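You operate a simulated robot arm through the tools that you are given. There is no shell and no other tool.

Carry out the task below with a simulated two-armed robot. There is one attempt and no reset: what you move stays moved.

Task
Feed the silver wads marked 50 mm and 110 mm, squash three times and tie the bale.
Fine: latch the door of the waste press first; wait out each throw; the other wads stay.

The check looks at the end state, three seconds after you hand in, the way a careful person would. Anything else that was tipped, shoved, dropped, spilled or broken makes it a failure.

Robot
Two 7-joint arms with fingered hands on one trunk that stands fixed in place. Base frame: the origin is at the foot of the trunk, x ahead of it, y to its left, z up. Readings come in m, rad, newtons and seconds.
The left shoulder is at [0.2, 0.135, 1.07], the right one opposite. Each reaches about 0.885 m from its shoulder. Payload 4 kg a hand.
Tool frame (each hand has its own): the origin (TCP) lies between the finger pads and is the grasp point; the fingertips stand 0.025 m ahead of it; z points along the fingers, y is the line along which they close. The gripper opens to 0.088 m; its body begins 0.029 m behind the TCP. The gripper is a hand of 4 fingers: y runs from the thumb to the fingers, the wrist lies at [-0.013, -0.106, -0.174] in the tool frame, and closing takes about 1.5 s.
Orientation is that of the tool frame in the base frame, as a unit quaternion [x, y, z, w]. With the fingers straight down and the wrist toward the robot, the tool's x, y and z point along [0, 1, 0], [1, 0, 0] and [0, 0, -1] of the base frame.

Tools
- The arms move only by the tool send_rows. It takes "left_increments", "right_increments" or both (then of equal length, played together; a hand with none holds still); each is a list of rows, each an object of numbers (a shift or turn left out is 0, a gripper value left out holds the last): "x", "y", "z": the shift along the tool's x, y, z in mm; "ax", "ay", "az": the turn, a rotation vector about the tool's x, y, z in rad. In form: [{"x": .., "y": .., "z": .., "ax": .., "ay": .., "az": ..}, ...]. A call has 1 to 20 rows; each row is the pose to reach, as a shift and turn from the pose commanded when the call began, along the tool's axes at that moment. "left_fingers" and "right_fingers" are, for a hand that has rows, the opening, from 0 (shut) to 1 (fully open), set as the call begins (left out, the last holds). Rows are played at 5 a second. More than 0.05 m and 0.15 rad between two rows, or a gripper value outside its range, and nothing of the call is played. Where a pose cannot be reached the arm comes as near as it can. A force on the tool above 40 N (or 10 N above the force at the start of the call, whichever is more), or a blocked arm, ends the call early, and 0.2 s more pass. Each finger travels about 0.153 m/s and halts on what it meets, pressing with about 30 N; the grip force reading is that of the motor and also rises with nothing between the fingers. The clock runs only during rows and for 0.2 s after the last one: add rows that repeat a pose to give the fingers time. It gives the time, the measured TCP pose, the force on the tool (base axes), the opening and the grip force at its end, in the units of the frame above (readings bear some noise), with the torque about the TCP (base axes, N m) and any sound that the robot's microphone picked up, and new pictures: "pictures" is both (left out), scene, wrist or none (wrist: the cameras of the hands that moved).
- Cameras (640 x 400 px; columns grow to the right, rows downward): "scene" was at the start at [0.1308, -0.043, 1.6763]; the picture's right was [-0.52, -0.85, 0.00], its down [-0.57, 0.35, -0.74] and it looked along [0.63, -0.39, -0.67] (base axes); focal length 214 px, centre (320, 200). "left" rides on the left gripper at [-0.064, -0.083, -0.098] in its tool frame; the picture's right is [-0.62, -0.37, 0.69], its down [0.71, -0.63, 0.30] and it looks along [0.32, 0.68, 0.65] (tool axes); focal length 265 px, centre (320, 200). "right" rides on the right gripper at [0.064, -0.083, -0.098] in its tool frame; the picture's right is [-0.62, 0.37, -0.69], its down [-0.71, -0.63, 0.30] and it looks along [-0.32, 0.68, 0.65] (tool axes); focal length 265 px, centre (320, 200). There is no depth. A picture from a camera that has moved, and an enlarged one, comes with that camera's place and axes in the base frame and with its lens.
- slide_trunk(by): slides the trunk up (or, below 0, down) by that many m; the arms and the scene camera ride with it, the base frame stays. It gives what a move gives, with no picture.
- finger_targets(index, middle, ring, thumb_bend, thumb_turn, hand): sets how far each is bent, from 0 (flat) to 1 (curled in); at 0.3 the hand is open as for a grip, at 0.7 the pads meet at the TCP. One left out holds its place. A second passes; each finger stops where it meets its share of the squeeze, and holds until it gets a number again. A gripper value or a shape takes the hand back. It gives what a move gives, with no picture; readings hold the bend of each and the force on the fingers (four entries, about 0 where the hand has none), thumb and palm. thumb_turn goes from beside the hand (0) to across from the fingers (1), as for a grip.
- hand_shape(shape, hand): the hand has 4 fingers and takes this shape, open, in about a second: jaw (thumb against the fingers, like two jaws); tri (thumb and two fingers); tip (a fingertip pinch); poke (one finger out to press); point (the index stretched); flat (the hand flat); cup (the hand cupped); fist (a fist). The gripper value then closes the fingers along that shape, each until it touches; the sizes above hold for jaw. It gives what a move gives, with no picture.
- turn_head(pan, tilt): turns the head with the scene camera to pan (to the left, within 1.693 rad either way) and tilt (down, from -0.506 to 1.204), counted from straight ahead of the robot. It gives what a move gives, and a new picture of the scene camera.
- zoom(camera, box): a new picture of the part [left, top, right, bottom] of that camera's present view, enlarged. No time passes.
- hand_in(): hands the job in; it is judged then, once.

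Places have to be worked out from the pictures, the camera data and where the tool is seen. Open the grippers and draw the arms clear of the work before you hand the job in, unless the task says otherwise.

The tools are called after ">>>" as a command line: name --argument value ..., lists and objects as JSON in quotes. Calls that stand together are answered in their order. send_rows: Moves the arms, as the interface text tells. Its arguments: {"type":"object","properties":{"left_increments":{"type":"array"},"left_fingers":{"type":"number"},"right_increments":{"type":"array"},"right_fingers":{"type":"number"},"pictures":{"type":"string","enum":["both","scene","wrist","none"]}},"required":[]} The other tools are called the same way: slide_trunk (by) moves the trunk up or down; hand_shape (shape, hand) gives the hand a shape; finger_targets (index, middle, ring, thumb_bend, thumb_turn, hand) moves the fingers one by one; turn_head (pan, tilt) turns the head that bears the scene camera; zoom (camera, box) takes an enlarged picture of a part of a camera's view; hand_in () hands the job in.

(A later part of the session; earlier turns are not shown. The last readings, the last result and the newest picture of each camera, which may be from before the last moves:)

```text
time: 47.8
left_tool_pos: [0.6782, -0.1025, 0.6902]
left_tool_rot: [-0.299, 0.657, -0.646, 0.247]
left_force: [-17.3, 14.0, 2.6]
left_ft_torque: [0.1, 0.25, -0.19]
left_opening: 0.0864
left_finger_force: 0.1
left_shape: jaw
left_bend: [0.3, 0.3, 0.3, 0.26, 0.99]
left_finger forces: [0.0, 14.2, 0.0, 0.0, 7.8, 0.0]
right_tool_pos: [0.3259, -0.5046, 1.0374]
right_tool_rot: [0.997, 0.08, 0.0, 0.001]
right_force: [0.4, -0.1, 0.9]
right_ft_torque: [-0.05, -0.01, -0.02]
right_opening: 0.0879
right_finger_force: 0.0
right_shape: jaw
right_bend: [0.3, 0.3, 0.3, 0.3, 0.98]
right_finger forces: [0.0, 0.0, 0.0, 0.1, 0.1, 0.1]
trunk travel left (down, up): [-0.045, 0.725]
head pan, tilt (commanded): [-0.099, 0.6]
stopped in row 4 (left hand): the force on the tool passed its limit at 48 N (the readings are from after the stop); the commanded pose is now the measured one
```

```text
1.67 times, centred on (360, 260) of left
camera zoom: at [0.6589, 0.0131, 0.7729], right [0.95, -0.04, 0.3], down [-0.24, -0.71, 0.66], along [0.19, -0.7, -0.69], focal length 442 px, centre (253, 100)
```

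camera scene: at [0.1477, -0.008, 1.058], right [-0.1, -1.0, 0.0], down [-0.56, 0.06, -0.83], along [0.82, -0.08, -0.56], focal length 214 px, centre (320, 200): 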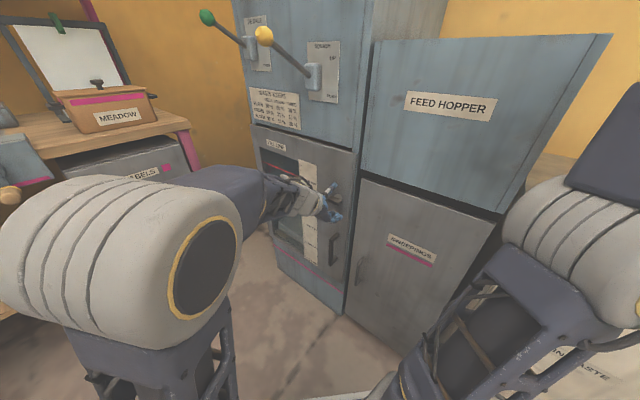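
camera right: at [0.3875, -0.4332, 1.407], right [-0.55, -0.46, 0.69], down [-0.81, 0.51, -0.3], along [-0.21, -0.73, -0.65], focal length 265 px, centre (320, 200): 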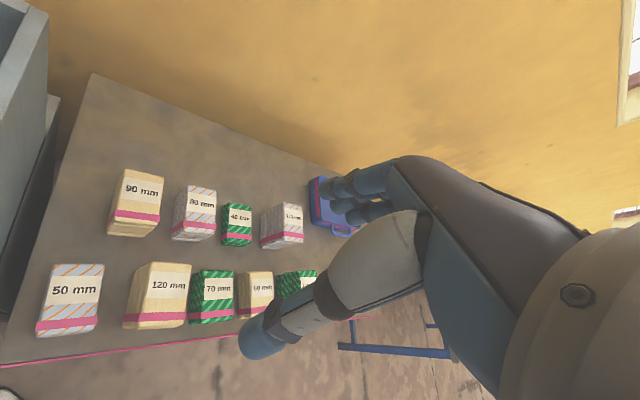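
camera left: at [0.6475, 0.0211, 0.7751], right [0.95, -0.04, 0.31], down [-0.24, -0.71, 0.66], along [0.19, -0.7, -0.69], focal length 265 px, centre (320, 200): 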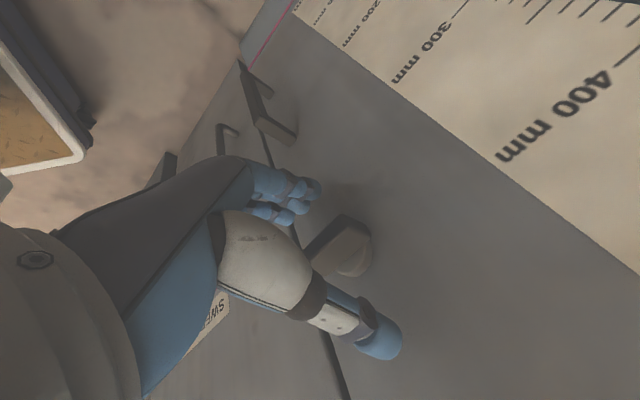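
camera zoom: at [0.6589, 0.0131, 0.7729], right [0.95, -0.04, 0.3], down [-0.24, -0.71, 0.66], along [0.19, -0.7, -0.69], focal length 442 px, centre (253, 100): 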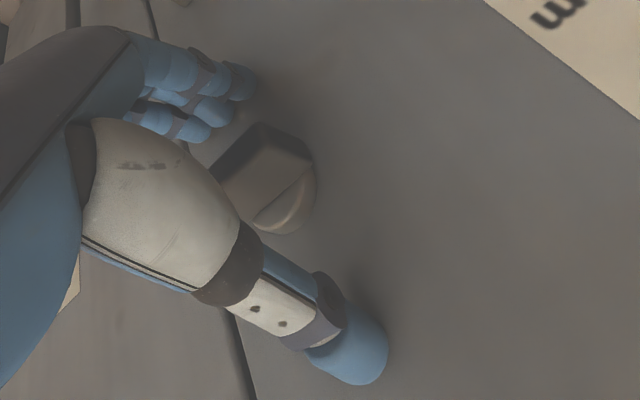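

The door looks already shut (no movement, rigid contact). I back off ~6 mm and close the jaws on the bar.

>>> send_rows --left_increments '[{"z": -6}, {"z": -6}, {"z": -6}, {"z": -6}, {"z": -6}, {"z": -6}, {"z": -6}, {"z": -6}, {"z": -6}, {"z": -6}]' --left_fingers 0.0 --pictures "both"

>>> zoom --camera "left" --box '[240, 140, 480, 380]'

>>> zoom --camera "scene" --box '[275, 140, 385, 280]'

```text
time: 49.3
left_tool_pos: [0.6741, -0.0971, 0.6889]
left_tool_rot: [-0.301, 0.657, -0.645, 0.25]
left_force: [-18.7, 14.5, 2.7]
left_ft_torque: [-0.08, -0.1, 0.07]
left_opening: 0.0212
left_finger_force: 30.1
left_shape: jaw
left_bend: [0.73, 0.59, 0.64, 0.78, 1.0]
left_finger forces: [21.0, 6.6, 3.4, 0.0, 29.6, 0.0]
right_tool_pos: [0.3277, -0.5041, 1.0374]
right_tool_rot: [0.997, 0.081, 0.0, 0.001]
right_force: [-0.8, -0.2, 0.8]
right_ft_torque: [0.01, -0.01, -0.02]
right_opening: 0.0878
right_finger_force: 0.0
right_shape: jaw
right_bend: [0.3, 0.3, 0.3, 0.3, 0.98]
right_finger forces: [0.0, 0.1, 0.1, 0.0, 0.1, 0.1]
trunk travel left (down, up): [-0.045, 0.725]
head pan, tilt (commanded): [-0.099, 0.6]
stopped in row 7 (left hand): the force on the tool passed its limit at 40 N (the readings are from after the stop); the commanded pose is now the measured one
camera scene: at [0.1474, -0.0079, 1.0581], right [-0.1, -0.99, 0.0], down [-0.56, 0.06, -0.83], along [0.82, -0.08, -0.56], focal length 214 px, centre (320, 200)
camera left: at [0.6546, 0.0186, 0.7727], right [0.95, -0.04, 0.3], down [-0.23, -0.72, 0.66], along [0.19, -0.7, -0.69], focal length 265 px, centre (320, 200)
```

scene: 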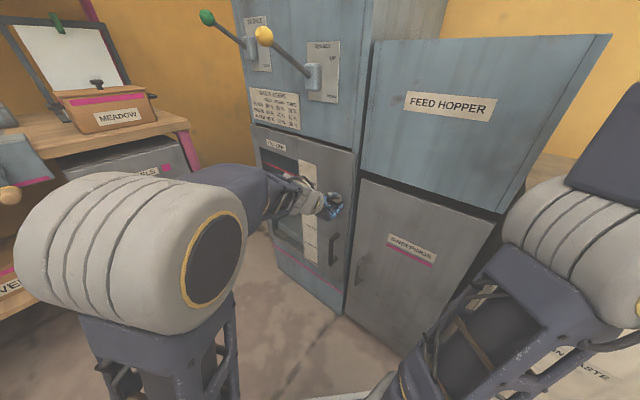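
left: 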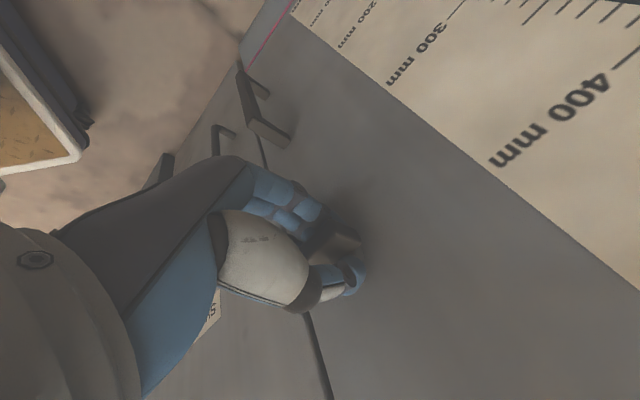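

```text
1.67 times, centred on (360, 260) of left
camera zoom: at [0.6546, 0.0186, 0.7727], right [0.95, -0.04, 0.3], down [-0.23, -0.72, 0.66], along [0.19, -0.7, -0.69], focal length 442 px, centre (253, 100)
```

zoom: 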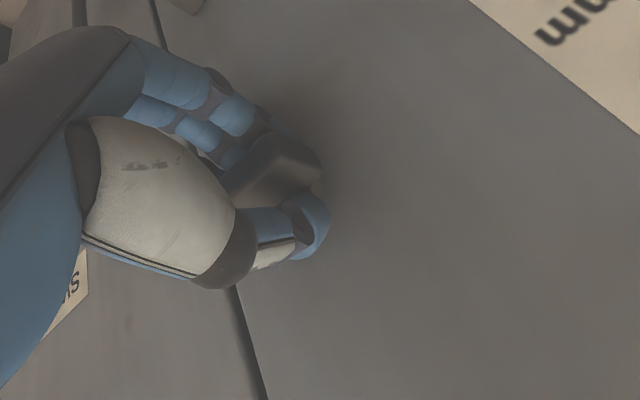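

```text
2.86 times, centred on (330, 210) of scene
camera zoom: at [0.1474, -0.0079, 1.0581], right [-0.1, -0.99, 0.0], down [-0.56, 0.06, -0.83], along [0.82, -0.08, -0.56], focal length 613 px, centre (291, 171)
```

zoom: 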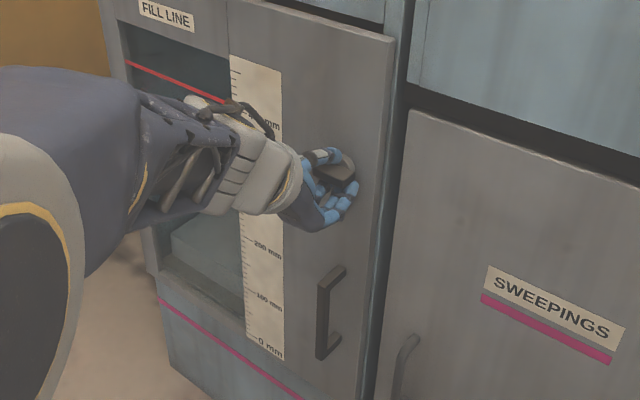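

The bar is firmly gripped (opening 21 mm). I try a gentle counter-clockwise turn (seen from the front) of 0.3 rad, backing off 3 mm to relieve the push, and check torque.

>>> send_rows --left_increments '[{"z": -3, "az": -0.08}, {"z": -3, "az": -0.16}, {"z": -3, "az": -0.24}, {"z": -3, "az": -0.32}]' --pictures "wrist"

>>> zoom --camera "scene" --box '[275, 140, 385, 280]'

```text
time: 50.3
left_tool_pos: [0.673, -0.0942, 0.6876]
left_tool_rot: [0.403, -0.6, 0.676, -0.143]
left_force: [10.8, 9.2, -10.4]
left_ft_torque: [0.4, -0.06, 0.34]
left_opening: 0.019
left_finger_force: 30.1
left_shape: jaw
left_bend: [0.73, 0.58, 0.57, 0.78, 1.0]
left_finger forces: [16.1, 12.8, 6.5, 0.0, 22.2, 0.0]
right_tool_pos: [0.327, -0.5043, 1.036]
right_tool_rot: [0.997, 0.08, 0.0, -0.001]
right_force: [-0.5, -0.1, -0.1]
right_ft_torque: [-0.03, -0.01, -0.01]
right_opening: 0.0879
right_finger_force: 0.1
right_shape: jaw
right_bend: [0.3, 0.3, 0.3, 0.3, 0.98]
right_finger forces: [0.0, 0.0, 0.1, 0.1, 0.0, 0.0]
trunk travel left (down, up): [-0.045, 0.725]
head pan, tilt (commanded): [-0.099, 0.6]
camera left: at [0.668, 0.0371, 0.7459], right [1.0, 0.03, 0.08], down [-0.05, -0.55, 0.84], along [0.06, -0.84, -0.54], focal length 265 px, centre (320, 200)
```

left: 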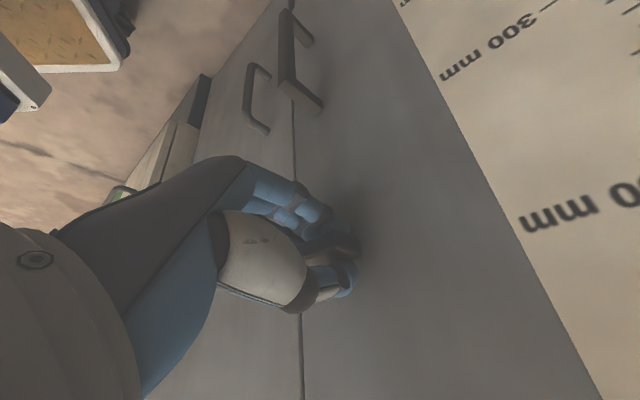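

```text
2.86 times, centred on (330, 210) of scene
camera zoom: at [0.1482, -0.0079, 1.0578], right [-0.1, -1.0, 0.0], down [-0.56, 0.06, -0.82], along [0.82, -0.08, -0.57], focal length 613 px, centre (291, 171)
```

zoom: 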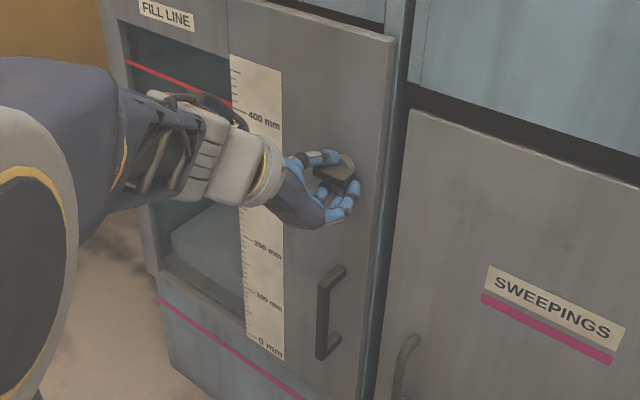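

Let me enlarge the wrist view to see whether the bar actually rotated with the hand.

>>> zoom --camera "left" --box '[270, 170, 430, 310]'

>>> zoom --camera "scene" --box '[310, 170, 370, 220]'

```text
2.86 times, centred on (350, 240) of left
camera zoom: at [0.668, 0.0371, 0.7459], right [1.0, 0.03, 0.08], down [-0.05, -0.55, 0.84], along [0.06, -0.84, -0.54], focal length 758 px, centre (234, 86)
```

zoom: 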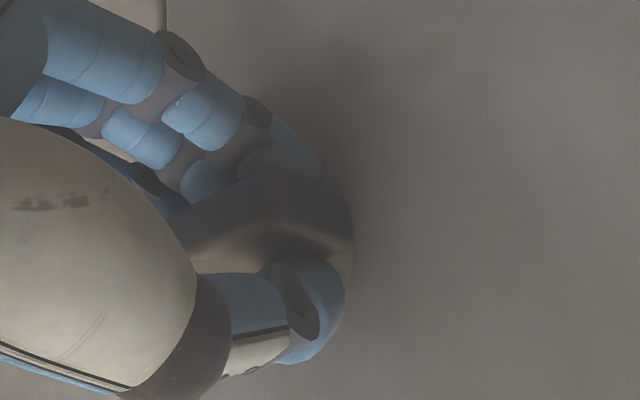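

```text
8.00 times, centred on (340, 195) of scene
camera zoom: at [0.1482, -0.0079, 1.0578], right [-0.1, -1.0, 0.0], down [-0.56, 0.06, -0.82], along [0.82, -0.08, -0.57], focal length 1716 px, centre (160, 240)
```

zoom: 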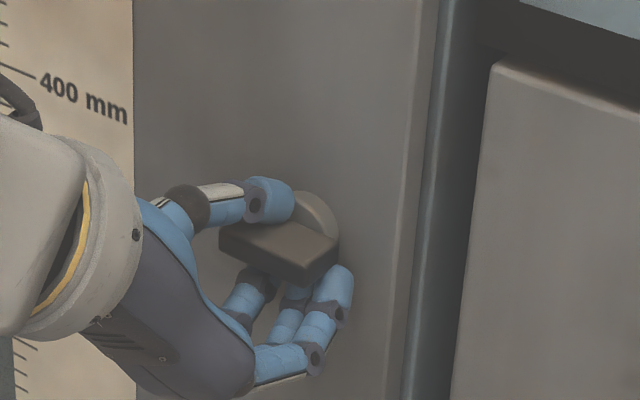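

The bar remained horizontal, so counter-clockwise is the blocked direction. I turn back and then clockwise gently.

>>> send_rows --left_increments '[{"az": 0.1}, {"az": 0.2}, {"az": 0.3}, {"az": 0.4}, {"az": 0.5}, {"az": 0.6}]' --pictures "wrist"

>>> zoom --camera "scene" --box '[310, 170, 370, 220]'

```text
time: 51.7
left_tool_pos: [0.671, -0.0973, 0.6897]
left_tool_rot: [-0.204, 0.692, -0.605, 0.336]
left_force: [-8.5, 9.4, 5.5]
left_ft_torque: [-0.25, -0.19, 0.09]
left_opening: 0.0185
left_finger_force: 29.9
left_shape: jaw
left_bend: [0.73, 0.6, 0.68, 0.78, 0.99]
left_finger forces: [17.2, 6.5, 1.4, 0.0, 26.5, 0.1]
right_tool_pos: [0.3261, -0.5044, 1.037]
right_tool_rot: [0.997, 0.079, 0.0, 0.0]
right_force: [-0.2, -0.6, 0.2]
right_ft_torque: [-0.02, 0.0, -0.02]
right_opening: 0.0882
right_finger_force: 0.1
right_shape: jaw
right_bend: [0.3, 0.3, 0.3, 0.3, 0.98]
right_finger forces: [0.1, 0.1, 0.1, 0.0, 0.0, 0.1]
trunk travel left (down, up): [-0.045, 0.725]
head pan, tilt (commanded): [-0.099, 0.6]
camera left: at [0.6357, 0.0008, 0.7893], right [0.88, -0.13, 0.47], down [-0.36, -0.82, 0.45], along [0.33, -0.56, -0.76], focal length 265 px, centre (320, 200)
```

left: 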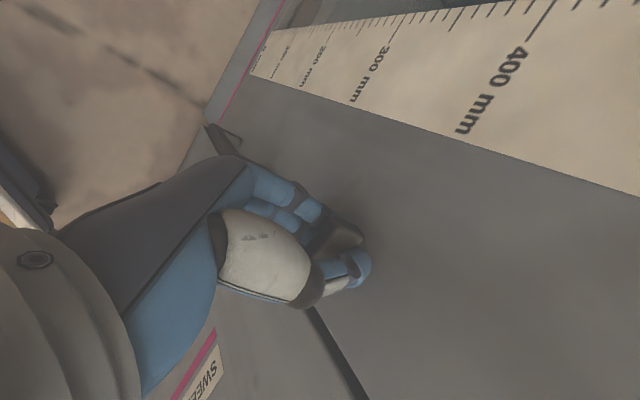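

```text
8.00 times, centred on (340, 195) of scene
camera zoom: at [0.1474, -0.0079, 1.0581], right [-0.1, -1.0, 0.0], down [-0.56, 0.06, -0.83], along [0.82, -0.08, -0.56], focal length 1716 px, centre (160, 240)
```

zoom: 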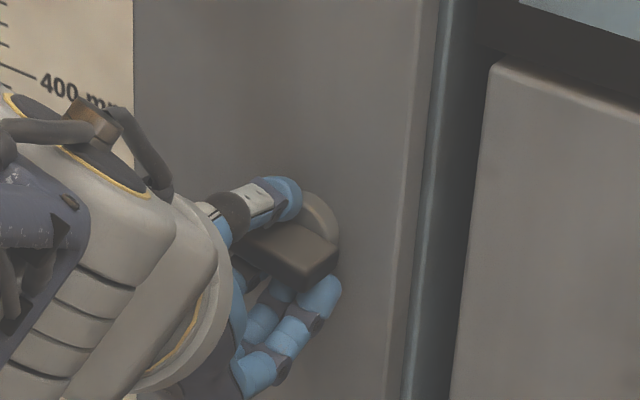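

Not clearly turned yet and torque is low; I continue clockwise further and watch.

>>> send_rows --left_increments '[{"az": 0.1}, {"az": 0.2}, {"az": 0.3}, {"az": 0.4}]' --pictures "wrist"

>>> zoom --camera "scene" --box '[310, 170, 370, 220]'

```text
time: 52.7
left_tool_pos: [0.6722, -0.0969, 0.6893]
left_tool_rot: [-0.063, 0.719, -0.526, 0.449]
left_force: [-15.4, 9.4, 8.5]
left_ft_torque: [-0.32, -0.24, -0.07]
left_opening: 0.019
left_finger_force: 29.9
left_shape: jaw
left_bend: [0.73, 0.61, 0.71, 0.78, 0.98]
left_finger forces: [17.8, 5.5, 0.2, 0.0, 31.9, 0.0]
right_tool_pos: [0.3265, -0.5053, 1.0376]
right_tool_rot: [0.997, 0.081, -0.001, 0.0]
right_force: [0.4, -0.3, 0.3]
right_ft_torque: [-0.05, 0.0, 0.01]
right_opening: 0.0878
right_finger_force: 0.1
right_shape: jaw
right_bend: [0.3, 0.3, 0.3, 0.3, 0.98]
right_finger forces: [0.0, 0.0, 0.0, 0.0, 0.1, 0.0]
trunk travel left (down, up): [-0.045, 0.725]
head pan, tilt (commanded): [-0.099, 0.6]
camera left: at [0.6079, -0.0284, 0.7991], right [0.72, -0.3, 0.63], down [-0.44, -0.89, 0.08], along [0.54, -0.34, -0.77], focal length 265 px, centre (320, 200)
```

left: 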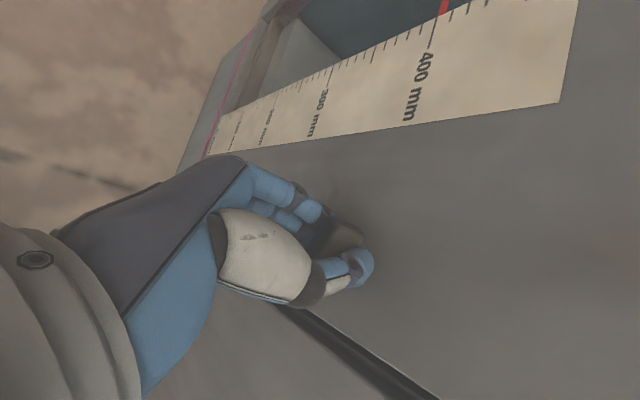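

```text
8.00 times, centred on (340, 195) of scene
camera zoom: at [0.1473, -0.0078, 1.0581], right [-0.1, -1.0, 0.0], down [-0.56, 0.06, -0.83], along [0.82, -0.08, -0.56], focal length 1716 px, centre (160, 240)
```

zoom: 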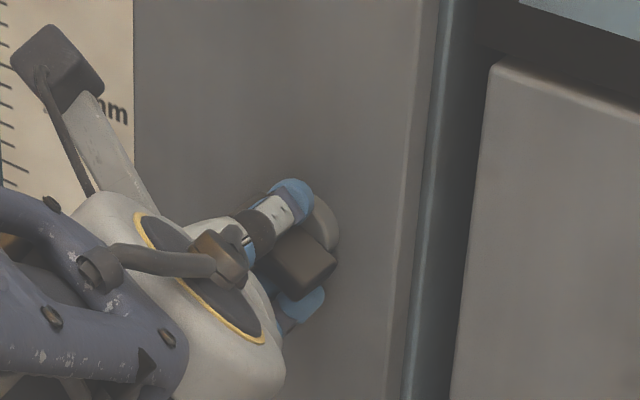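

The bar now follows the hand clockwise. I continue turning.

>>> send_rows --left_increments '[{"az": 0.1}, {"az": 0.2}, {"az": 0.3}, {"az": 0.4}, {"az": 0.5}]' --pictures "wrist"

>>> zoom --camera "scene" --box '[310, 170, 370, 220]'

```text
time: 53.9
left_tool_pos: [0.6711, -0.0974, 0.6891]
left_tool_rot: [0.117, 0.713, -0.398, 0.565]
left_force: [-5.0, 2.5, 7.6]
left_ft_torque: [-0.17, -0.15, 0.03]
left_opening: 0.0184
left_finger_force: 30.0
left_shape: jaw
left_bend: [0.73, 0.62, 0.71, 0.78, 0.96]
left_finger forces: [19.6, 4.7, 0.0, 0.0, 25.5, 0.0]
right_tool_pos: [0.3272, -0.5047, 1.0367]
right_tool_rot: [0.997, 0.08, 0.001, 0.0]
right_force: [-0.6, 0.1, 0.4]
right_ft_torque: [-0.01, -0.02, -0.03]
right_opening: 0.0878
right_finger_force: 0.1
right_shape: jaw
right_bend: [0.3, 0.3, 0.3, 0.3, 0.98]
right_finger forces: [0.0, 0.0, 0.1, 0.0, 0.1, 0.0]
trunk travel left (down, up): [-0.045, 0.725]
head pan, tilt (commanded): [-0.099, 0.6]
camera left: at [0.5717, -0.0645, 0.788], right [0.47, -0.55, 0.69], down [-0.41, -0.83, -0.38], along [0.78, -0.1, -0.62], focal length 265 px, centre (320, 200)
```

left: 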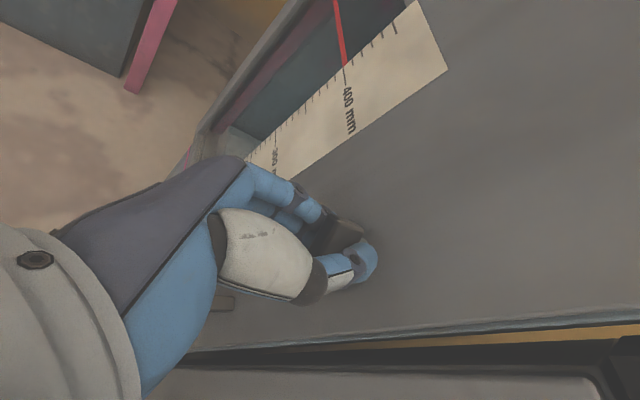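

```text
8.00 times, centred on (340, 195) of scene
camera zoom: at [0.1476, -0.008, 1.0581], right [-0.1, -1.0, 0.0], down [-0.56, 0.06, -0.83], along [0.82, -0.08, -0.56], focal length 1716 px, centre (160, 240)
```

zoom: 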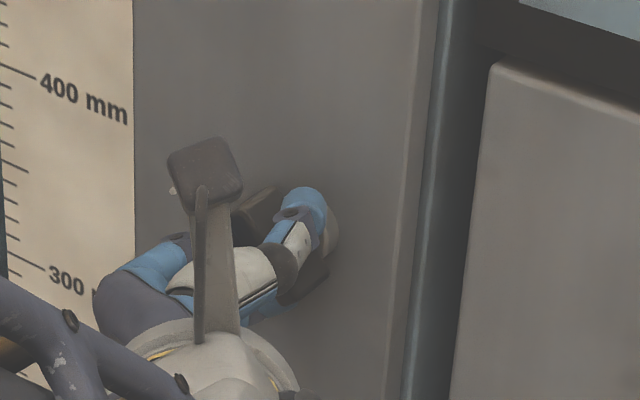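

Bar turning well so far (hand about 65° past the start). I continue another 0.5 rad clockwise.

>>> send_rows --left_increments '[{"az": 0.1}, {"az": 0.2}, {"az": 0.3}, {"az": 0.4}, {"az": 0.5}]' --pictures "wrist"

>>> zoom --camera "scene" --box '[310, 170, 370, 220]'

>>> zoom --camera "left" --box '[270, 170, 430, 310]'

```text
time: 55.1
left_tool_pos: [0.6712, -0.0966, 0.6916]
left_tool_rot: [0.29, 0.661, -0.246, 0.647]
left_force: [-0.6, -0.6, 9.6]
left_ft_torque: [-0.18, -0.13, 0.06]
left_opening: 0.0176
left_finger_force: 29.9
left_shape: jaw
left_bend: [0.73, 0.73, 0.71, 0.78, 0.94]
left_finger forces: [22.4, 4.5, 0.1, 0.0, 22.5, 0.0]
right_tool_pos: [0.3276, -0.5052, 1.0368]
right_tool_rot: [0.997, 0.081, 0.0, -0.001]
right_force: [-0.5, -0.2, 0.0]
right_ft_torque: [-0.03, 0.02, 0.03]
right_opening: 0.0877
right_finger_force: 0.1
right_shape: jaw
right_bend: [0.3, 0.3, 0.3, 0.3, 0.98]
right_finger forces: [0.1, 0.1, 0.0, 0.1, 0.0, 0.0]
trunk travel left (down, up): [-0.045, 0.725]
head pan, tilt (commanded): [-0.099, 0.6]
camera left: at [0.5428, -0.0909, 0.7542], right [0.23, -0.79, 0.57], down [-0.22, -0.61, -0.76], along [0.95, 0.05, -0.32], focal length 265 px, centre (320, 200)
```

left: 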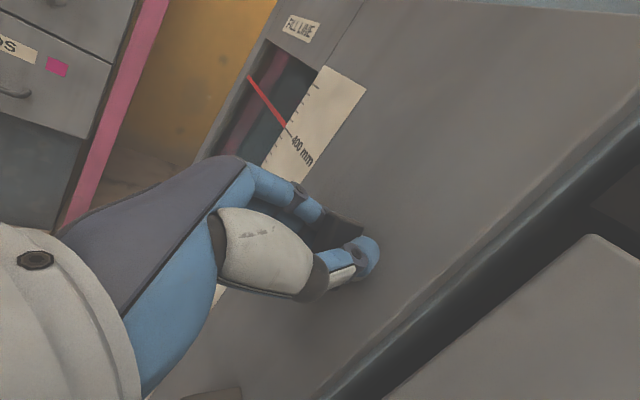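

```text
8.00 times, centred on (340, 195) of scene
camera zoom: at [0.1475, -0.008, 1.0581], right [-0.1, -1.0, 0.0], down [-0.56, 0.06, -0.83], along [0.82, -0.08, -0.56], focal length 1716 px, centre (160, 240)
```

zoom: 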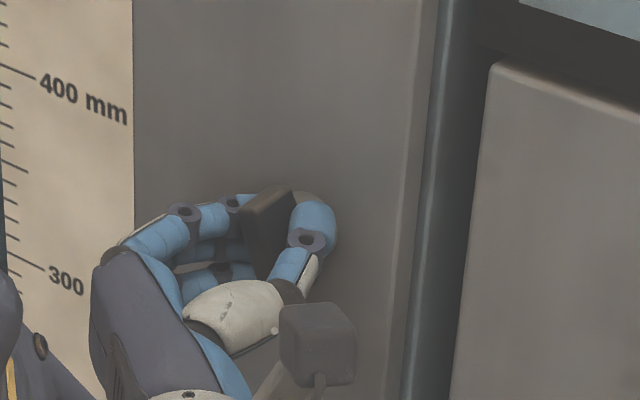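

```text
2.86 times, centred on (350, 240) of left
camera zoom: at [0.5428, -0.0909, 0.7542], right [0.23, -0.79, 0.57], down [-0.22, -0.61, -0.76], along [0.95, 0.05, -0.32], focal length 758 px, centre (234, 86)
```

zoom: 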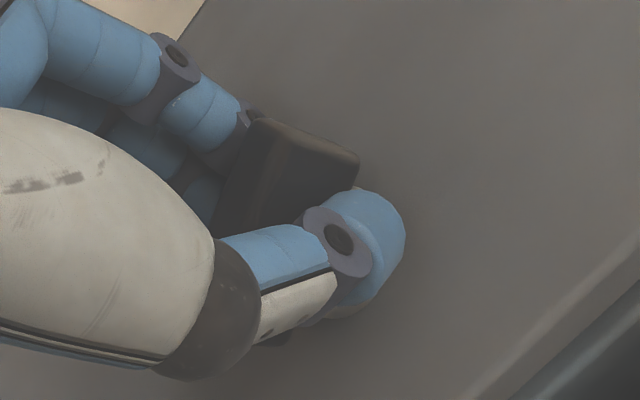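

The bar is now near vertical. I turn a bit further (0.3 rad) to reach its stop, watching torque and any sound.

>>> send_rows --left_increments '[{"az": 0.08}, {"az": 0.16}, {"az": 0.24}, {"az": 0.32}]' --pictures "wrist"

>>> zoom --camera "scene" --box '[310, 170, 370, 220]'

>>> zoom --camera "left" --box '[270, 170, 430, 310]'

```text
time: 56.1
left_tool_pos: [0.6704, -0.0976, 0.6894]
left_tool_rot: [0.392, 0.607, -0.139, 0.678]
left_force: [-3.8, -2.1, 13.0]
left_ft_torque: [-0.29, -0.17, 0.06]
left_opening: 0.0161
left_finger_force: 29.9
left_shape: jaw
left_bend: [0.73, 0.74, 0.71, 0.79, 0.92]
left_finger forces: [26.4, 0.1, 0.0, 0.0, 21.9, 0.0]
right_tool_pos: [0.3277, -0.504, 1.0374]
right_tool_rot: [0.997, 0.08, 0.001, 0.0]
right_force: [0.0, 0.1, 0.1]
right_ft_torque: [0.0, 0.0, -0.02]
right_opening: 0.0878
right_finger_force: 0.0
right_shape: jaw
right_bend: [0.3, 0.3, 0.3, 0.3, 0.98]
right_finger forces: [0.1, 0.0, 0.0, 0.1, 0.1, 0.1]
trunk travel left (down, up): [-0.045, 0.725]
head pan, tilt (commanded): [-0.099, 0.6]
camera left: at [0.5316, -0.1004, 0.7239], right [0.11, -0.9, 0.42], down [-0.04, -0.42, -0.91], along [0.99, 0.08, -0.08], focal length 265 px, centre (320, 200)
```

left: 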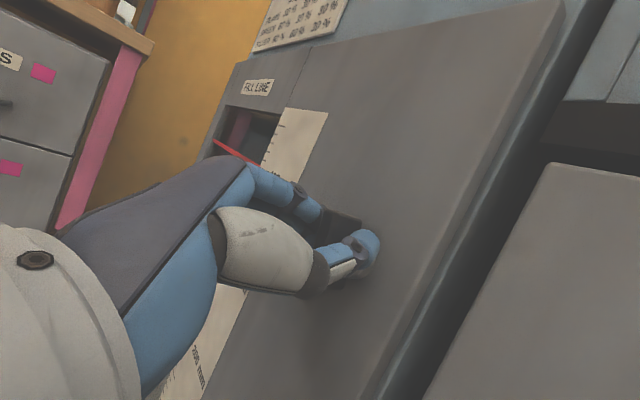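

```text
8.00 times, centred on (340, 195) of scene
camera zoom: at [0.1474, -0.008, 1.0581], right [-0.1, -1.0, 0.0], down [-0.56, 0.06, -0.83], along [0.82, -0.08, -0.56], focal length 1716 px, centre (160, 240)
```

zoom: 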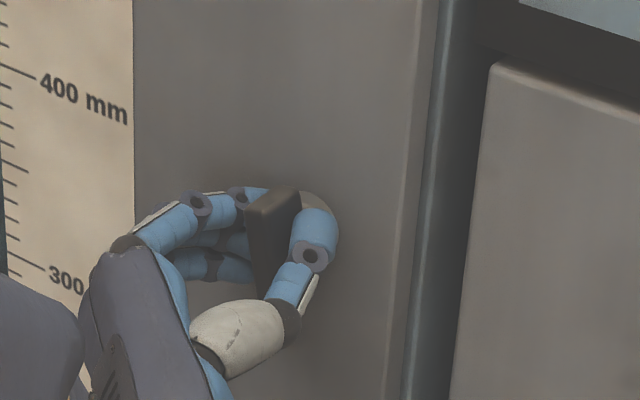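

```text
2.86 times, centred on (350, 240) of left
camera zoom: at [0.5316, -0.1004, 0.7239], right [0.11, -0.9, 0.42], down [-0.04, -0.42, -0.91], along [0.99, 0.08, -0.08], focal length 758 px, centre (234, 86)
```

zoom: 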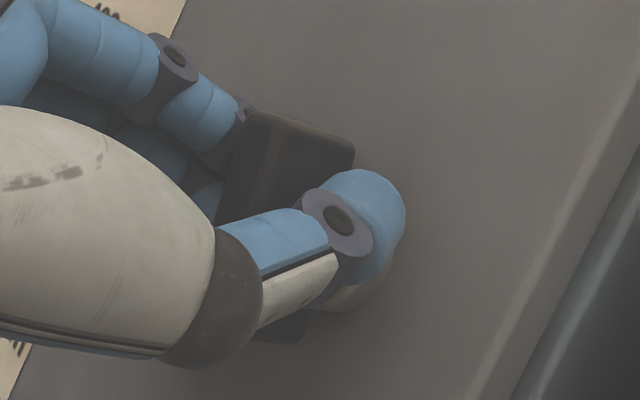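

The bar is vertical now. I add another 0.2 rad to be sure it reaches its end stop.

>>> send_rows --left_increments '[{"az": 0.07}, {"az": 0.14}, {"az": 0.21}]' --pictures "none"

>>> zoom --camera "scene" --box '[310, 170, 370, 220]'

>>> zoom --camera "left" --box '[270, 170, 430, 310]'

```text
time: 56.9
left_tool_pos: [0.6722, -0.0955, 0.6899]
left_tool_rot: [0.453, 0.563, -0.068, 0.688]
left_force: [-7.5, 3.6, 12.8]
left_ft_torque: [-0.24, -0.23, 0.16]
left_opening: 0.016
left_finger_force: 29.8
left_shape: jaw
left_bend: [0.73, 0.74, 0.71, 0.79, 0.92]
left_finger forces: [31.9, 0.0, 0.0, 0.0, 21.7, 0.0]
right_tool_pos: [0.3262, -0.505, 1.0381]
right_tool_rot: [0.997, 0.081, 0.0, 0.0]
right_force: [0.4, -0.7, -0.7]
right_ft_torque: [0.01, 0.03, 0.02]
right_opening: 0.088
right_finger_force: 0.1
right_shape: jaw
right_bend: [0.3, 0.3, 0.3, 0.3, 0.98]
right_finger forces: [0.0, 0.1, 0.0, 0.0, 0.0, 0.0]
trunk travel left (down, up): [-0.045, 0.725]
head pan, tilt (commanded): [-0.099, 0.6]
```

```text
8.00 times, centred on (340, 195) of scene
camera zoom: at [0.1474, -0.0079, 1.0581], right [-0.1, -1.0, 0.0], down [-0.56, 0.06, -0.83], along [0.82, -0.08, -0.56], focal length 1716 px, centre (160, 240)
```

zoom: 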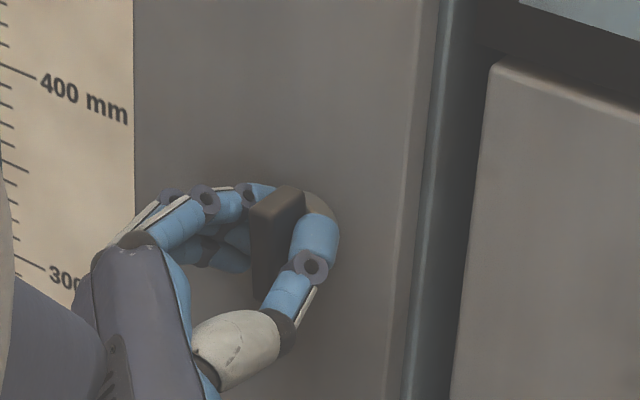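

```text
2.86 times, centred on (350, 240) of left
camera zoom: at [0.5284, -0.1024, 0.702], right [0.05, -0.96, 0.29], down [0.09, -0.28, -0.95], along [0.99, 0.08, 0.08], focal length 758 px, centre (234, 86)
```

zoom: 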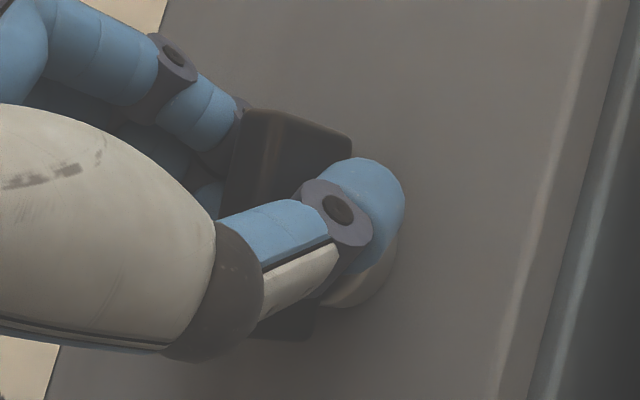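

The bar stays vertical while the hand slips slightly, so it's at its stop. I open the fingers, then draw back along the normal.

>>> send_rows --left_increments '[{"z": 0}, {"z": 0}, {"z": 0}, {"z": 0}, {"z": 0}, {"z": 0}, {"z": 0}, {"z": 0}, {"z": -20}, {"z": -40}, {"z": -60}, {"z": -80}]' --left_fingers 1.0 --pictures "both"

>>> zoom --camera "scene" --box '[300, 160, 380, 230]'

>>> zoom --camera "left" --box '[300, 100, 540, 300]'

```text
time: 57.5
left_tool_pos: [0.6732, -0.0914, 0.69]
left_tool_rot: [0.448, 0.564, -0.064, 0.69]
left_force: [-0.2, -0.7, -0.3]
left_ft_torque: [0.0, -0.02, -0.01]
left_opening: 0.0877
left_finger_force: 0.1
left_shape: jaw
left_bend: [0.3, 0.3, 0.3, 0.3, 0.97]
left_finger forces: [0.0, 0.1, 0.0, 0.0, 0.1, 0.0]
right_tool_pos: [0.3267, -0.5043, 1.0364]
right_tool_rot: [0.997, 0.08, 0.0, 0.001]
right_force: [-0.5, -0.2, 0.8]
right_ft_torque: [-0.03, -0.01, 0.0]
right_opening: 0.0879
right_finger_force: 0.1
right_shape: jaw
right_bend: [0.3, 0.3, 0.3, 0.3, 0.98]
right_finger forces: [0.0, 0.1, 0.1, 0.0, 0.0, 0.0]
trunk travel left (down, up): [-0.045, 0.725]
head pan, tilt (commanded): [-0.099, 0.6]
stopped in row 2 (left hand): the force on the tool passed its limit at 46 N (the readings are from after the stop); the commanded pose is now the measured one
camera scene: at [0.1478, -0.0081, 1.0577], right [-0.1, -0.99, 0.0], down [-0.56, 0.06, -0.83], along [0.82, -0.08, -0.56], focal length 214 px, centre (320, 200)
camera left: at [0.5298, -0.0999, 0.7018], right [0.06, -0.96, 0.29], down [0.1, -0.28, -0.95], along [0.99, 0.09, 0.08], focal length 265 px, centre (320, 200)
```

scene: 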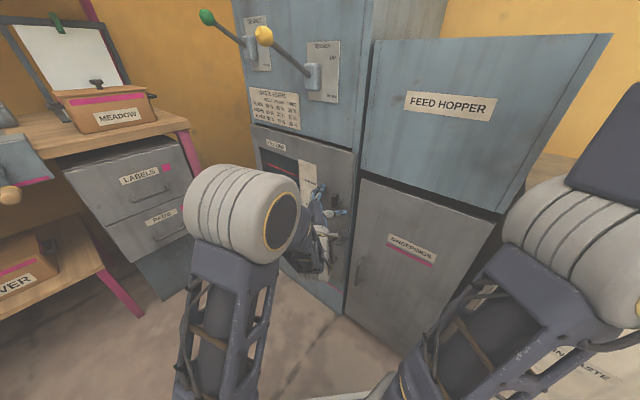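
left: 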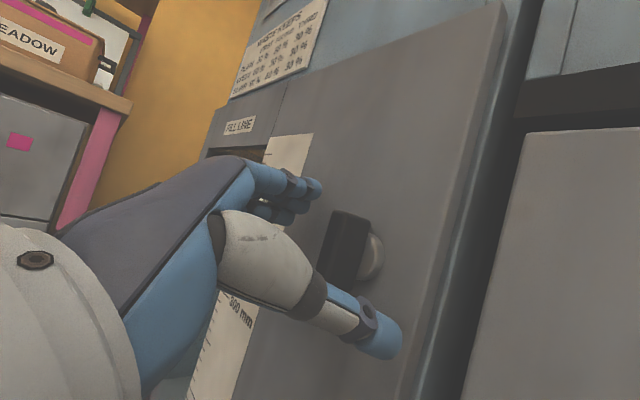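

```text
5.71 times, centred on (340, 195) of scene
camera zoom: at [0.1478, -0.0081, 1.0577], right [-0.1, -0.99, 0.0], down [-0.56, 0.06, -0.83], along [0.82, -0.08, -0.56], focal length 1226 px, centre (206, 229)
```

zoom: 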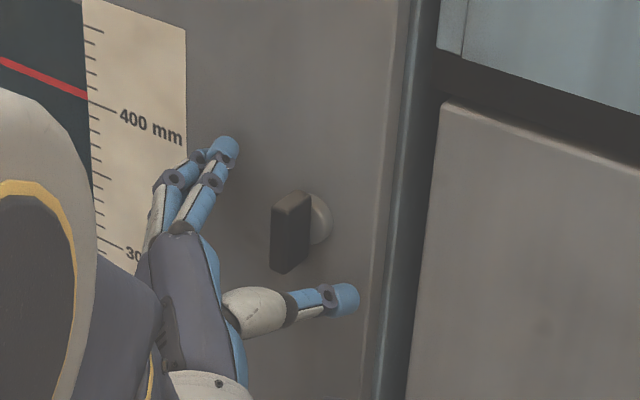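

```text
2.00 times, centred on (420, 200) of left
camera zoom: at [0.5298, -0.0999, 0.7018], right [0.06, -0.96, 0.29], down [0.1, -0.28, -0.95], along [0.99, 0.09, 0.08], focal length 531 px, centre (120, 200)
```

zoom: 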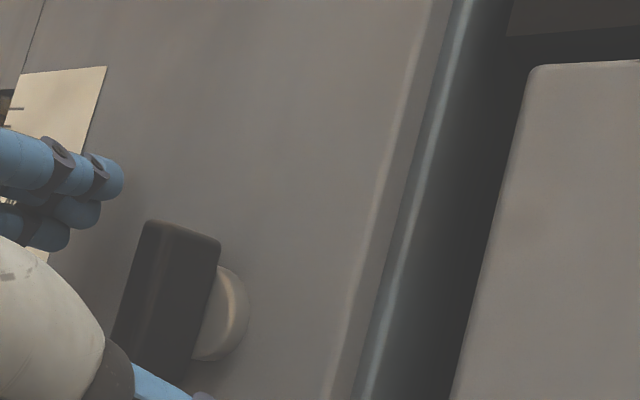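

The latch bar is clearly vertical now. I withdraw 90 mm straight back.

>>> send_rows --left_increments '[{"z": -20}, {"z": -40}, {"z": -65}, {"z": -90}]' --pictures "scene"

>>> zoom --camera "scene" --box '[245, 110, 385, 320]'

```text
time: 58.5
left_tool_pos: [0.6234, -0.0419, 0.6923]
left_tool_rot: [0.448, 0.565, -0.064, 0.69]
left_force: [-0.2, 0.9, 0.2]
left_ft_torque: [0.01, 0.03, -0.05]
left_opening: 0.088
left_finger_force: 0.0
left_shape: jaw
left_bend: [0.3, 0.3, 0.3, 0.3, 0.98]
left_finger forces: [0.0, 0.0, 0.0, 0.1, 0.0, 0.0]
left hand out of reach, approached as far as the arm can: row 4
right_tool_pos: [0.3268, -0.5039, 1.0358]
right_tool_rot: [0.997, 0.08, 0.0, 0.0]
right_force: [0.7, -1.0, 0.5]
right_ft_torque: [0.08, -0.01, 0.01]
right_opening: 0.088
right_finger_force: 0.1
right_shape: jaw
right_bend: [0.3, 0.3, 0.3, 0.3, 0.98]
right_finger forces: [0.0, 0.1, 0.1, 0.0, 0.0, 0.1]
trunk travel left (down, up): [-0.045, 0.725]
head pan, tilt (commanded): [-0.099, 0.6]
camera scene: at [0.1478, -0.0079, 1.0581], right [-0.1, -1.0, 0.0], down [-0.56, 0.06, -0.83], along [0.82, -0.08, -0.56], focal length 214 px, centre (320, 200)
```

scene: 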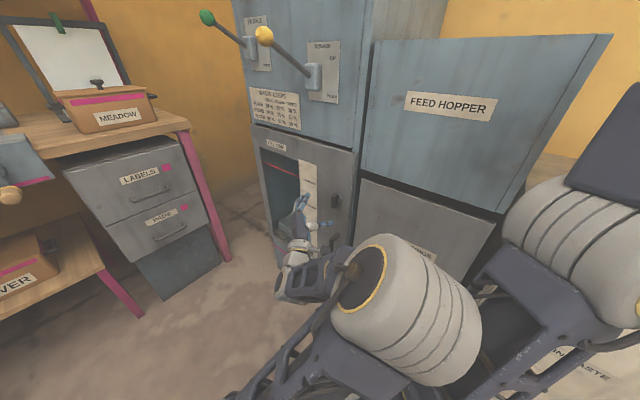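

```text
1.90 times, centred on (315, 215) of scene
camera zoom: at [0.1478, -0.0079, 1.0581], right [-0.1, -1.0, 0.0], down [-0.56, 0.06, -0.83], along [0.82, -0.08, -0.56], focal length 408 px, centre (330, 171)
```

zoom: 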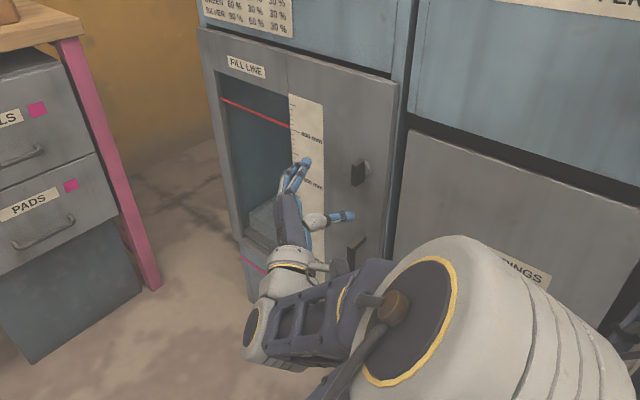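

The latch is vertical and the hand is out. The left elbow has swung inward, so I unroll the hand counter-clockwise back to the comfortable posture at this standoff.

>>> send_rows --left_increments '[{"az": -0.14}, {"az": -0.28}, {"az": -0.42}, {"az": -0.56}, {"az": -0.7}, {"az": -0.84}, {"az": -0.98}, {"az": -1.12}, {"az": -1.26}, {"az": -1.4}, {"az": -1.54}, {"az": -1.68}, {"az": -1.82}, {"az": -1.96}, {"az": -2.1}]' --pictures "scene"

```text
time: 61.7
left_tool_pos: [0.6235, -0.042, 0.6926]
left_tool_rot: [-0.269, 0.669, -0.631, 0.288]
left_force: [-0.6, 0.6, 0.2]
left_ft_torque: [-0.01, -0.02, 0.01]
left_opening: 0.0878
left_finger_force: 0.1
left_shape: jaw
left_bend: [0.3, 0.3, 0.3, 0.3, 0.98]
left_finger forces: [0.0, 0.0, 0.0, 0.0, 0.0, 0.0]
right_tool_pos: [0.3282, -0.5044, 1.0371]
right_tool_rot: [0.997, 0.08, 0.001, -0.001]
right_force: [0.0, -0.5, -0.5]
right_ft_torque: [-0.02, 0.0, -0.02]
right_opening: 0.0881
right_finger_force: 0.1
right_shape: jaw
right_bend: [0.3, 0.3, 0.3, 0.3, 0.98]
right_finger forces: [0.1, 0.1, 0.1, 0.1, 0.0, 0.0]
trunk travel left (down, up): [-0.045, 0.725]
head pan, tilt (commanded): [-0.099, 0.6]
camera scene: at [0.1477, -0.008, 1.058], right [-0.1, -1.0, 0.0], down [-0.56, 0.06, -0.83], along [0.82, -0.08, -0.56], focal length 214 px, centre (320, 200)
```

scene: 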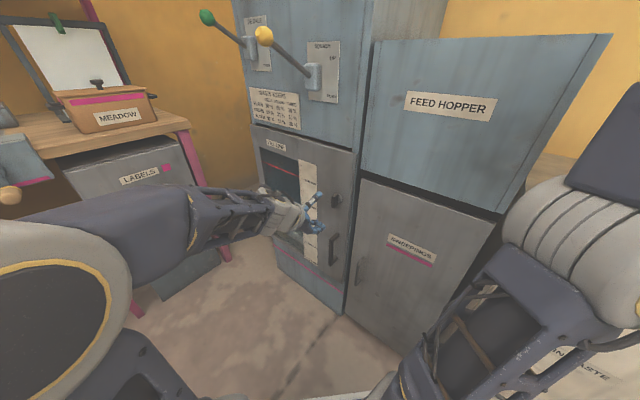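

Now I roll further back (wrist to the left) while retreating 130 mm from the press so the arm will clear the levers when the trunk rises.

>>> send_rows --left_increments '[{"z": -12, "az": -0.14}, {"z": -24, "az": -0.28}, {"z": -36, "az": -0.42}, {"z": -48, "az": -0.56}, {"z": -60, "az": -0.7}, {"z": -72, "az": -0.84}, {"z": -84, "az": -0.98}, {"z": -96, "az": -1.12}, {"z": -108, "az": -1.26}, {"z": -120, "az": -1.4}, {"z": -130, "az": -1.54}]' --pictures "scene"

```text
time: 64.1
left_tool_pos: [0.5298, 0.0468, 0.6976]
left_tool_rot: [0.658, -0.295, 0.652, 0.233]
left_force: [0.6, -0.2, 0.4]
left_ft_torque: [0.0, 0.02, 0.03]
left_opening: 0.0877
left_finger_force: 0.0
left_shape: jaw
left_bend: [0.3, 0.3, 0.3, 0.3, 0.98]
left_finger forces: [0.0, 0.0, 0.1, 0.0, 0.1, 0.0]
right_tool_pos: [0.3271, -0.5043, 1.0366]
right_tool_rot: [0.997, 0.081, 0.0, 0.0]
right_force: [0.3, -0.5, -0.3]
right_ft_torque: [0.01, 0.02, 0.0]
right_opening: 0.0877
right_finger_force: 0.1
right_shape: jaw
right_bend: [0.3, 0.3, 0.3, 0.3, 0.98]
right_finger forces: [0.0, 0.1, 0.1, 0.0, 0.0, 0.0]
trunk travel left (down, up): [-0.045, 0.725]
head pan, tilt (commanded): [-0.099, 0.6]
camera scene: at [0.1477, -0.008, 1.058], right [-0.1, -1.0, 0.0], down [-0.56, 0.06, -0.83], along [0.82, -0.08, -0.56], focal length 214 px, centre (320, 200)
```

scene: 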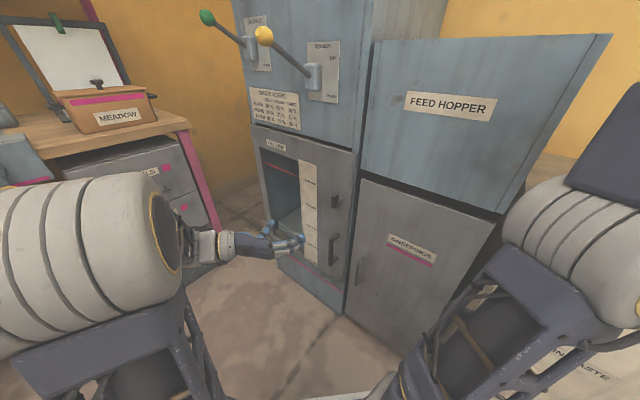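

Latching is done and the left arm is clear. I raise the trunk 0.5 m to have reach over the wad bench with the right arm.

>>> slide_trunk --by 0.25

>>> slide_trunk --by 0.25

>>> turn_head --pan -0.9 --tilt 0.8

```text
time: 66.7
left_tool_pos: [0.5301, 0.0462, 0.9483]
left_tool_rot: [0.658, -0.295, 0.653, 0.231]
left_force: [-0.3, 0.6, 0.1]
left_ft_torque: [-0.03, 0.0, 0.04]
left_opening: 0.0879
left_finger_force: 0.0
left_shape: jaw
left_bend: [0.3, 0.3, 0.3, 0.3, 0.98]
left_finger forces: [0.1, 0.1, 0.0, 0.1, 0.0, 0.1]
right_tool_pos: [0.3265, -0.5058, 1.2866]
right_tool_rot: [0.997, 0.08, 0.0, 0.0]
right_force: [0.4, 1.0, -0.7]
right_ft_torque: [0.02, 0.01, 0.01]
right_opening: 0.0876
right_finger_force: 0.0
right_shape: jaw
right_bend: [0.3, 0.3, 0.3, 0.3, 0.98]
right_finger forces: [0.0, 0.0, 0.0, 0.1, 0.1, 0.1]
trunk travel left (down, up): [-0.295, 0.475]
head pan, tilt (commanded): [-0.099, 0.6]
```

```text
time: 69.2
left_tool_pos: [0.5302, 0.0461, 1.1982]
left_tool_rot: [0.658, -0.294, 0.653, 0.232]
left_force: [-0.2, 0.0, 1.2]
left_ft_torque: [-0.01, -0.02, 0.0]
left_opening: 0.0878
left_finger_force: 0.1
left_shape: jaw
left_bend: [0.3, 0.3, 0.3, 0.3, 0.98]
left_finger forces: [0.1, 0.0, 0.0, 0.1, 0.1, 0.0]
right_tool_pos: [0.327, -0.5053, 1.5365]
right_tool_rot: [0.997, 0.08, 0.0, 0.0]
right_force: [0.5, 0.8, 0.0]
right_ft_torque: [-0.01, -0.01, 0.0]
right_opening: 0.088
right_finger_force: 0.0
right_shape: jaw
right_bend: [0.3, 0.3, 0.3, 0.3, 0.98]
right_finger forces: [0.0, 0.0, 0.0, 0.1, 0.0, 0.0]
trunk travel left (down, up): [-0.545, 0.225]
head pan, tilt (commanded): [-0.099, 0.6]
```

```text
time: 70.4
left_tool_pos: [0.532, 0.0471, 1.1987]
left_tool_rot: [0.658, -0.295, 0.653, 0.233]
left_force: [-0.3, 0.0, 0.4]
left_ft_torque: [-0.01, -0.02, 0.01]
left_opening: 0.0878
left_finger_force: 0.0
left_shape: jaw
left_bend: [0.3, 0.3, 0.3, 0.3, 0.98]
left_finger forces: [0.0, 0.1, 0.0, 0.1, 0.0, 0.2]
right_tool_pos: [0.3278, -0.505, 1.5373]
right_tool_rot: [0.997, 0.08, 0.0, -0.001]
right_force: [-0.7, 0.3, 0.5]
right_ft_torque: [0.0, -0.02, 0.01]
right_opening: 0.088
right_finger_force: 0.0
right_shape: jaw
right_bend: [0.3, 0.3, 0.3, 0.3, 0.98]
right_finger forces: [0.1, 0.0, 0.0, 0.1, 0.0, 0.0]
trunk travel left (down, up): [-0.545, 0.225]
head pan, tilt (commanded): [-0.901, 0.799]
camera scene: at [0.11, -0.0624, 1.5412], right [-0.78, -0.62, 0.0], down [-0.45, 0.56, -0.7], along [0.43, -0.55, -0.72], focal length 214 px, centre (320, 200)
```

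scene: 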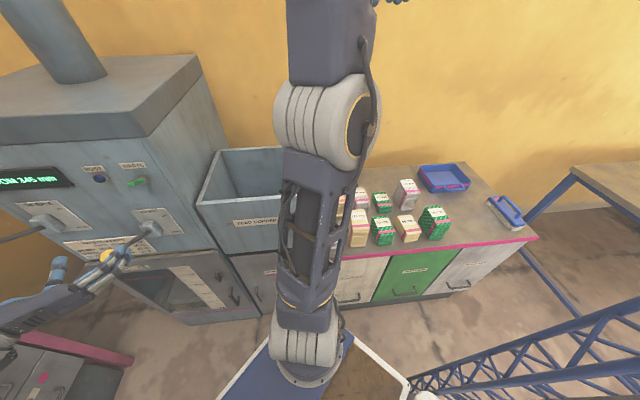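

Shoulder is at 0.94 m. I move the right hand over the far part of the wad bench while yawing it so the jaws close along the wads' width.

>>> send_rows --right_increments '[{"x": -7, "y": 18, "z": 35, "az": 0.067}, {"x": -15, "y": 37, "z": 70, "az": 0.135}, {"x": -22, "y": 55, "z": 104, "az": 0.2}, {"x": -29, "y": 73, "z": 139, "az": 0.27}, {"x": -37, "y": 92, "z": 174, "az": 0.34}, {"x": -44, "y": 110, "z": 209, "az": 0.405}, {"x": -51, "y": 128, "z": 243, "az": 0.47}, {"x": -59, "y": 147, "z": 278, "az": 0.54}, {"x": -66, "y": 165, "z": 313, "az": 0.61}, {"x": -73, "y": 184, "z": 348, "az": 0.675}, {"x": -80, "y": 202, "z": 383, "az": 0.74}, {"x": -88, "y": 220, "z": 417, "az": 0.81}, {"x": -95, "y": 239, "z": 452, "az": 0.88}, {"x": -102, "y": 257, "z": 487, "az": 0.945}]' --pictures "both"

```text
time: 73.4
left_tool_pos: [0.5303, 0.0471, 1.199]
left_tool_rot: [0.658, -0.294, 0.654, 0.232]
left_force: [0.2, 0.7, 0.3]
left_ft_torque: [-0.01, -0.03, -0.02]
left_opening: 0.088
left_finger_force: 0.0
left_shape: jaw
left_bend: [0.3, 0.3, 0.3, 0.3, 0.98]
left_finger forces: [0.1, 0.1, 0.0, 0.0, 0.0, 0.1]
right_tool_pos: [0.2672, -0.7725, 1.049]
right_tool_rot: [0.924, -0.382, 0.0, 0.0]
right_force: [0.5, 0.5, -0.1]
right_ft_torque: [0.01, -0.02, 0.03]
right_opening: 0.0879
right_finger_force: 0.0
right_shape: jaw
right_bend: [0.3, 0.3, 0.3, 0.3, 0.98]
right_finger forces: [0.0, 0.0, 0.0, 0.1, 0.1, 0.1]
trunk travel left (down, up): [-0.545, 0.225]
head pan, tilt (commanded): [-0.901, 0.799]
camera scene: at [0.1098, -0.0621, 1.5412], right [-0.78, -0.62, 0.0], down [-0.45, 0.56, -0.7], along [0.43, -0.55, -0.72], focal length 214 px, centre (320, 200)
camera right: at [0.3718, -0.7601, 1.147], right [-0.7, 0.18, 0.69], down [-0.06, 0.95, -0.31], along [-0.71, -0.25, -0.65], focal length 265 px, centre (320, 200)
```

scene: 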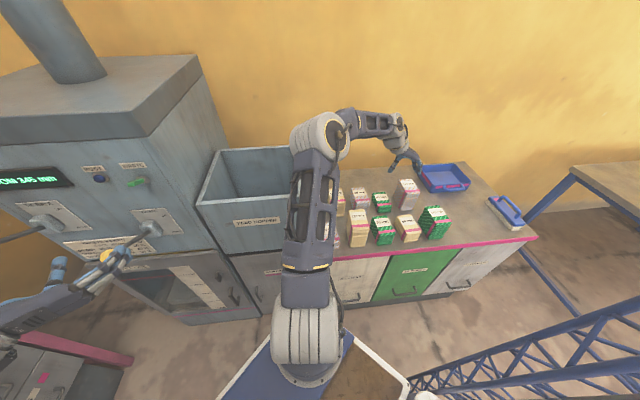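
right: 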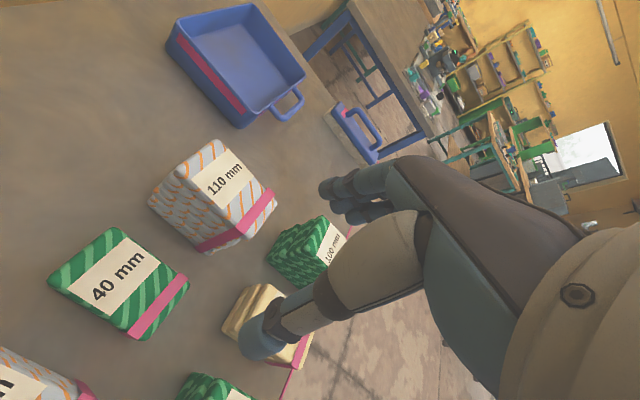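

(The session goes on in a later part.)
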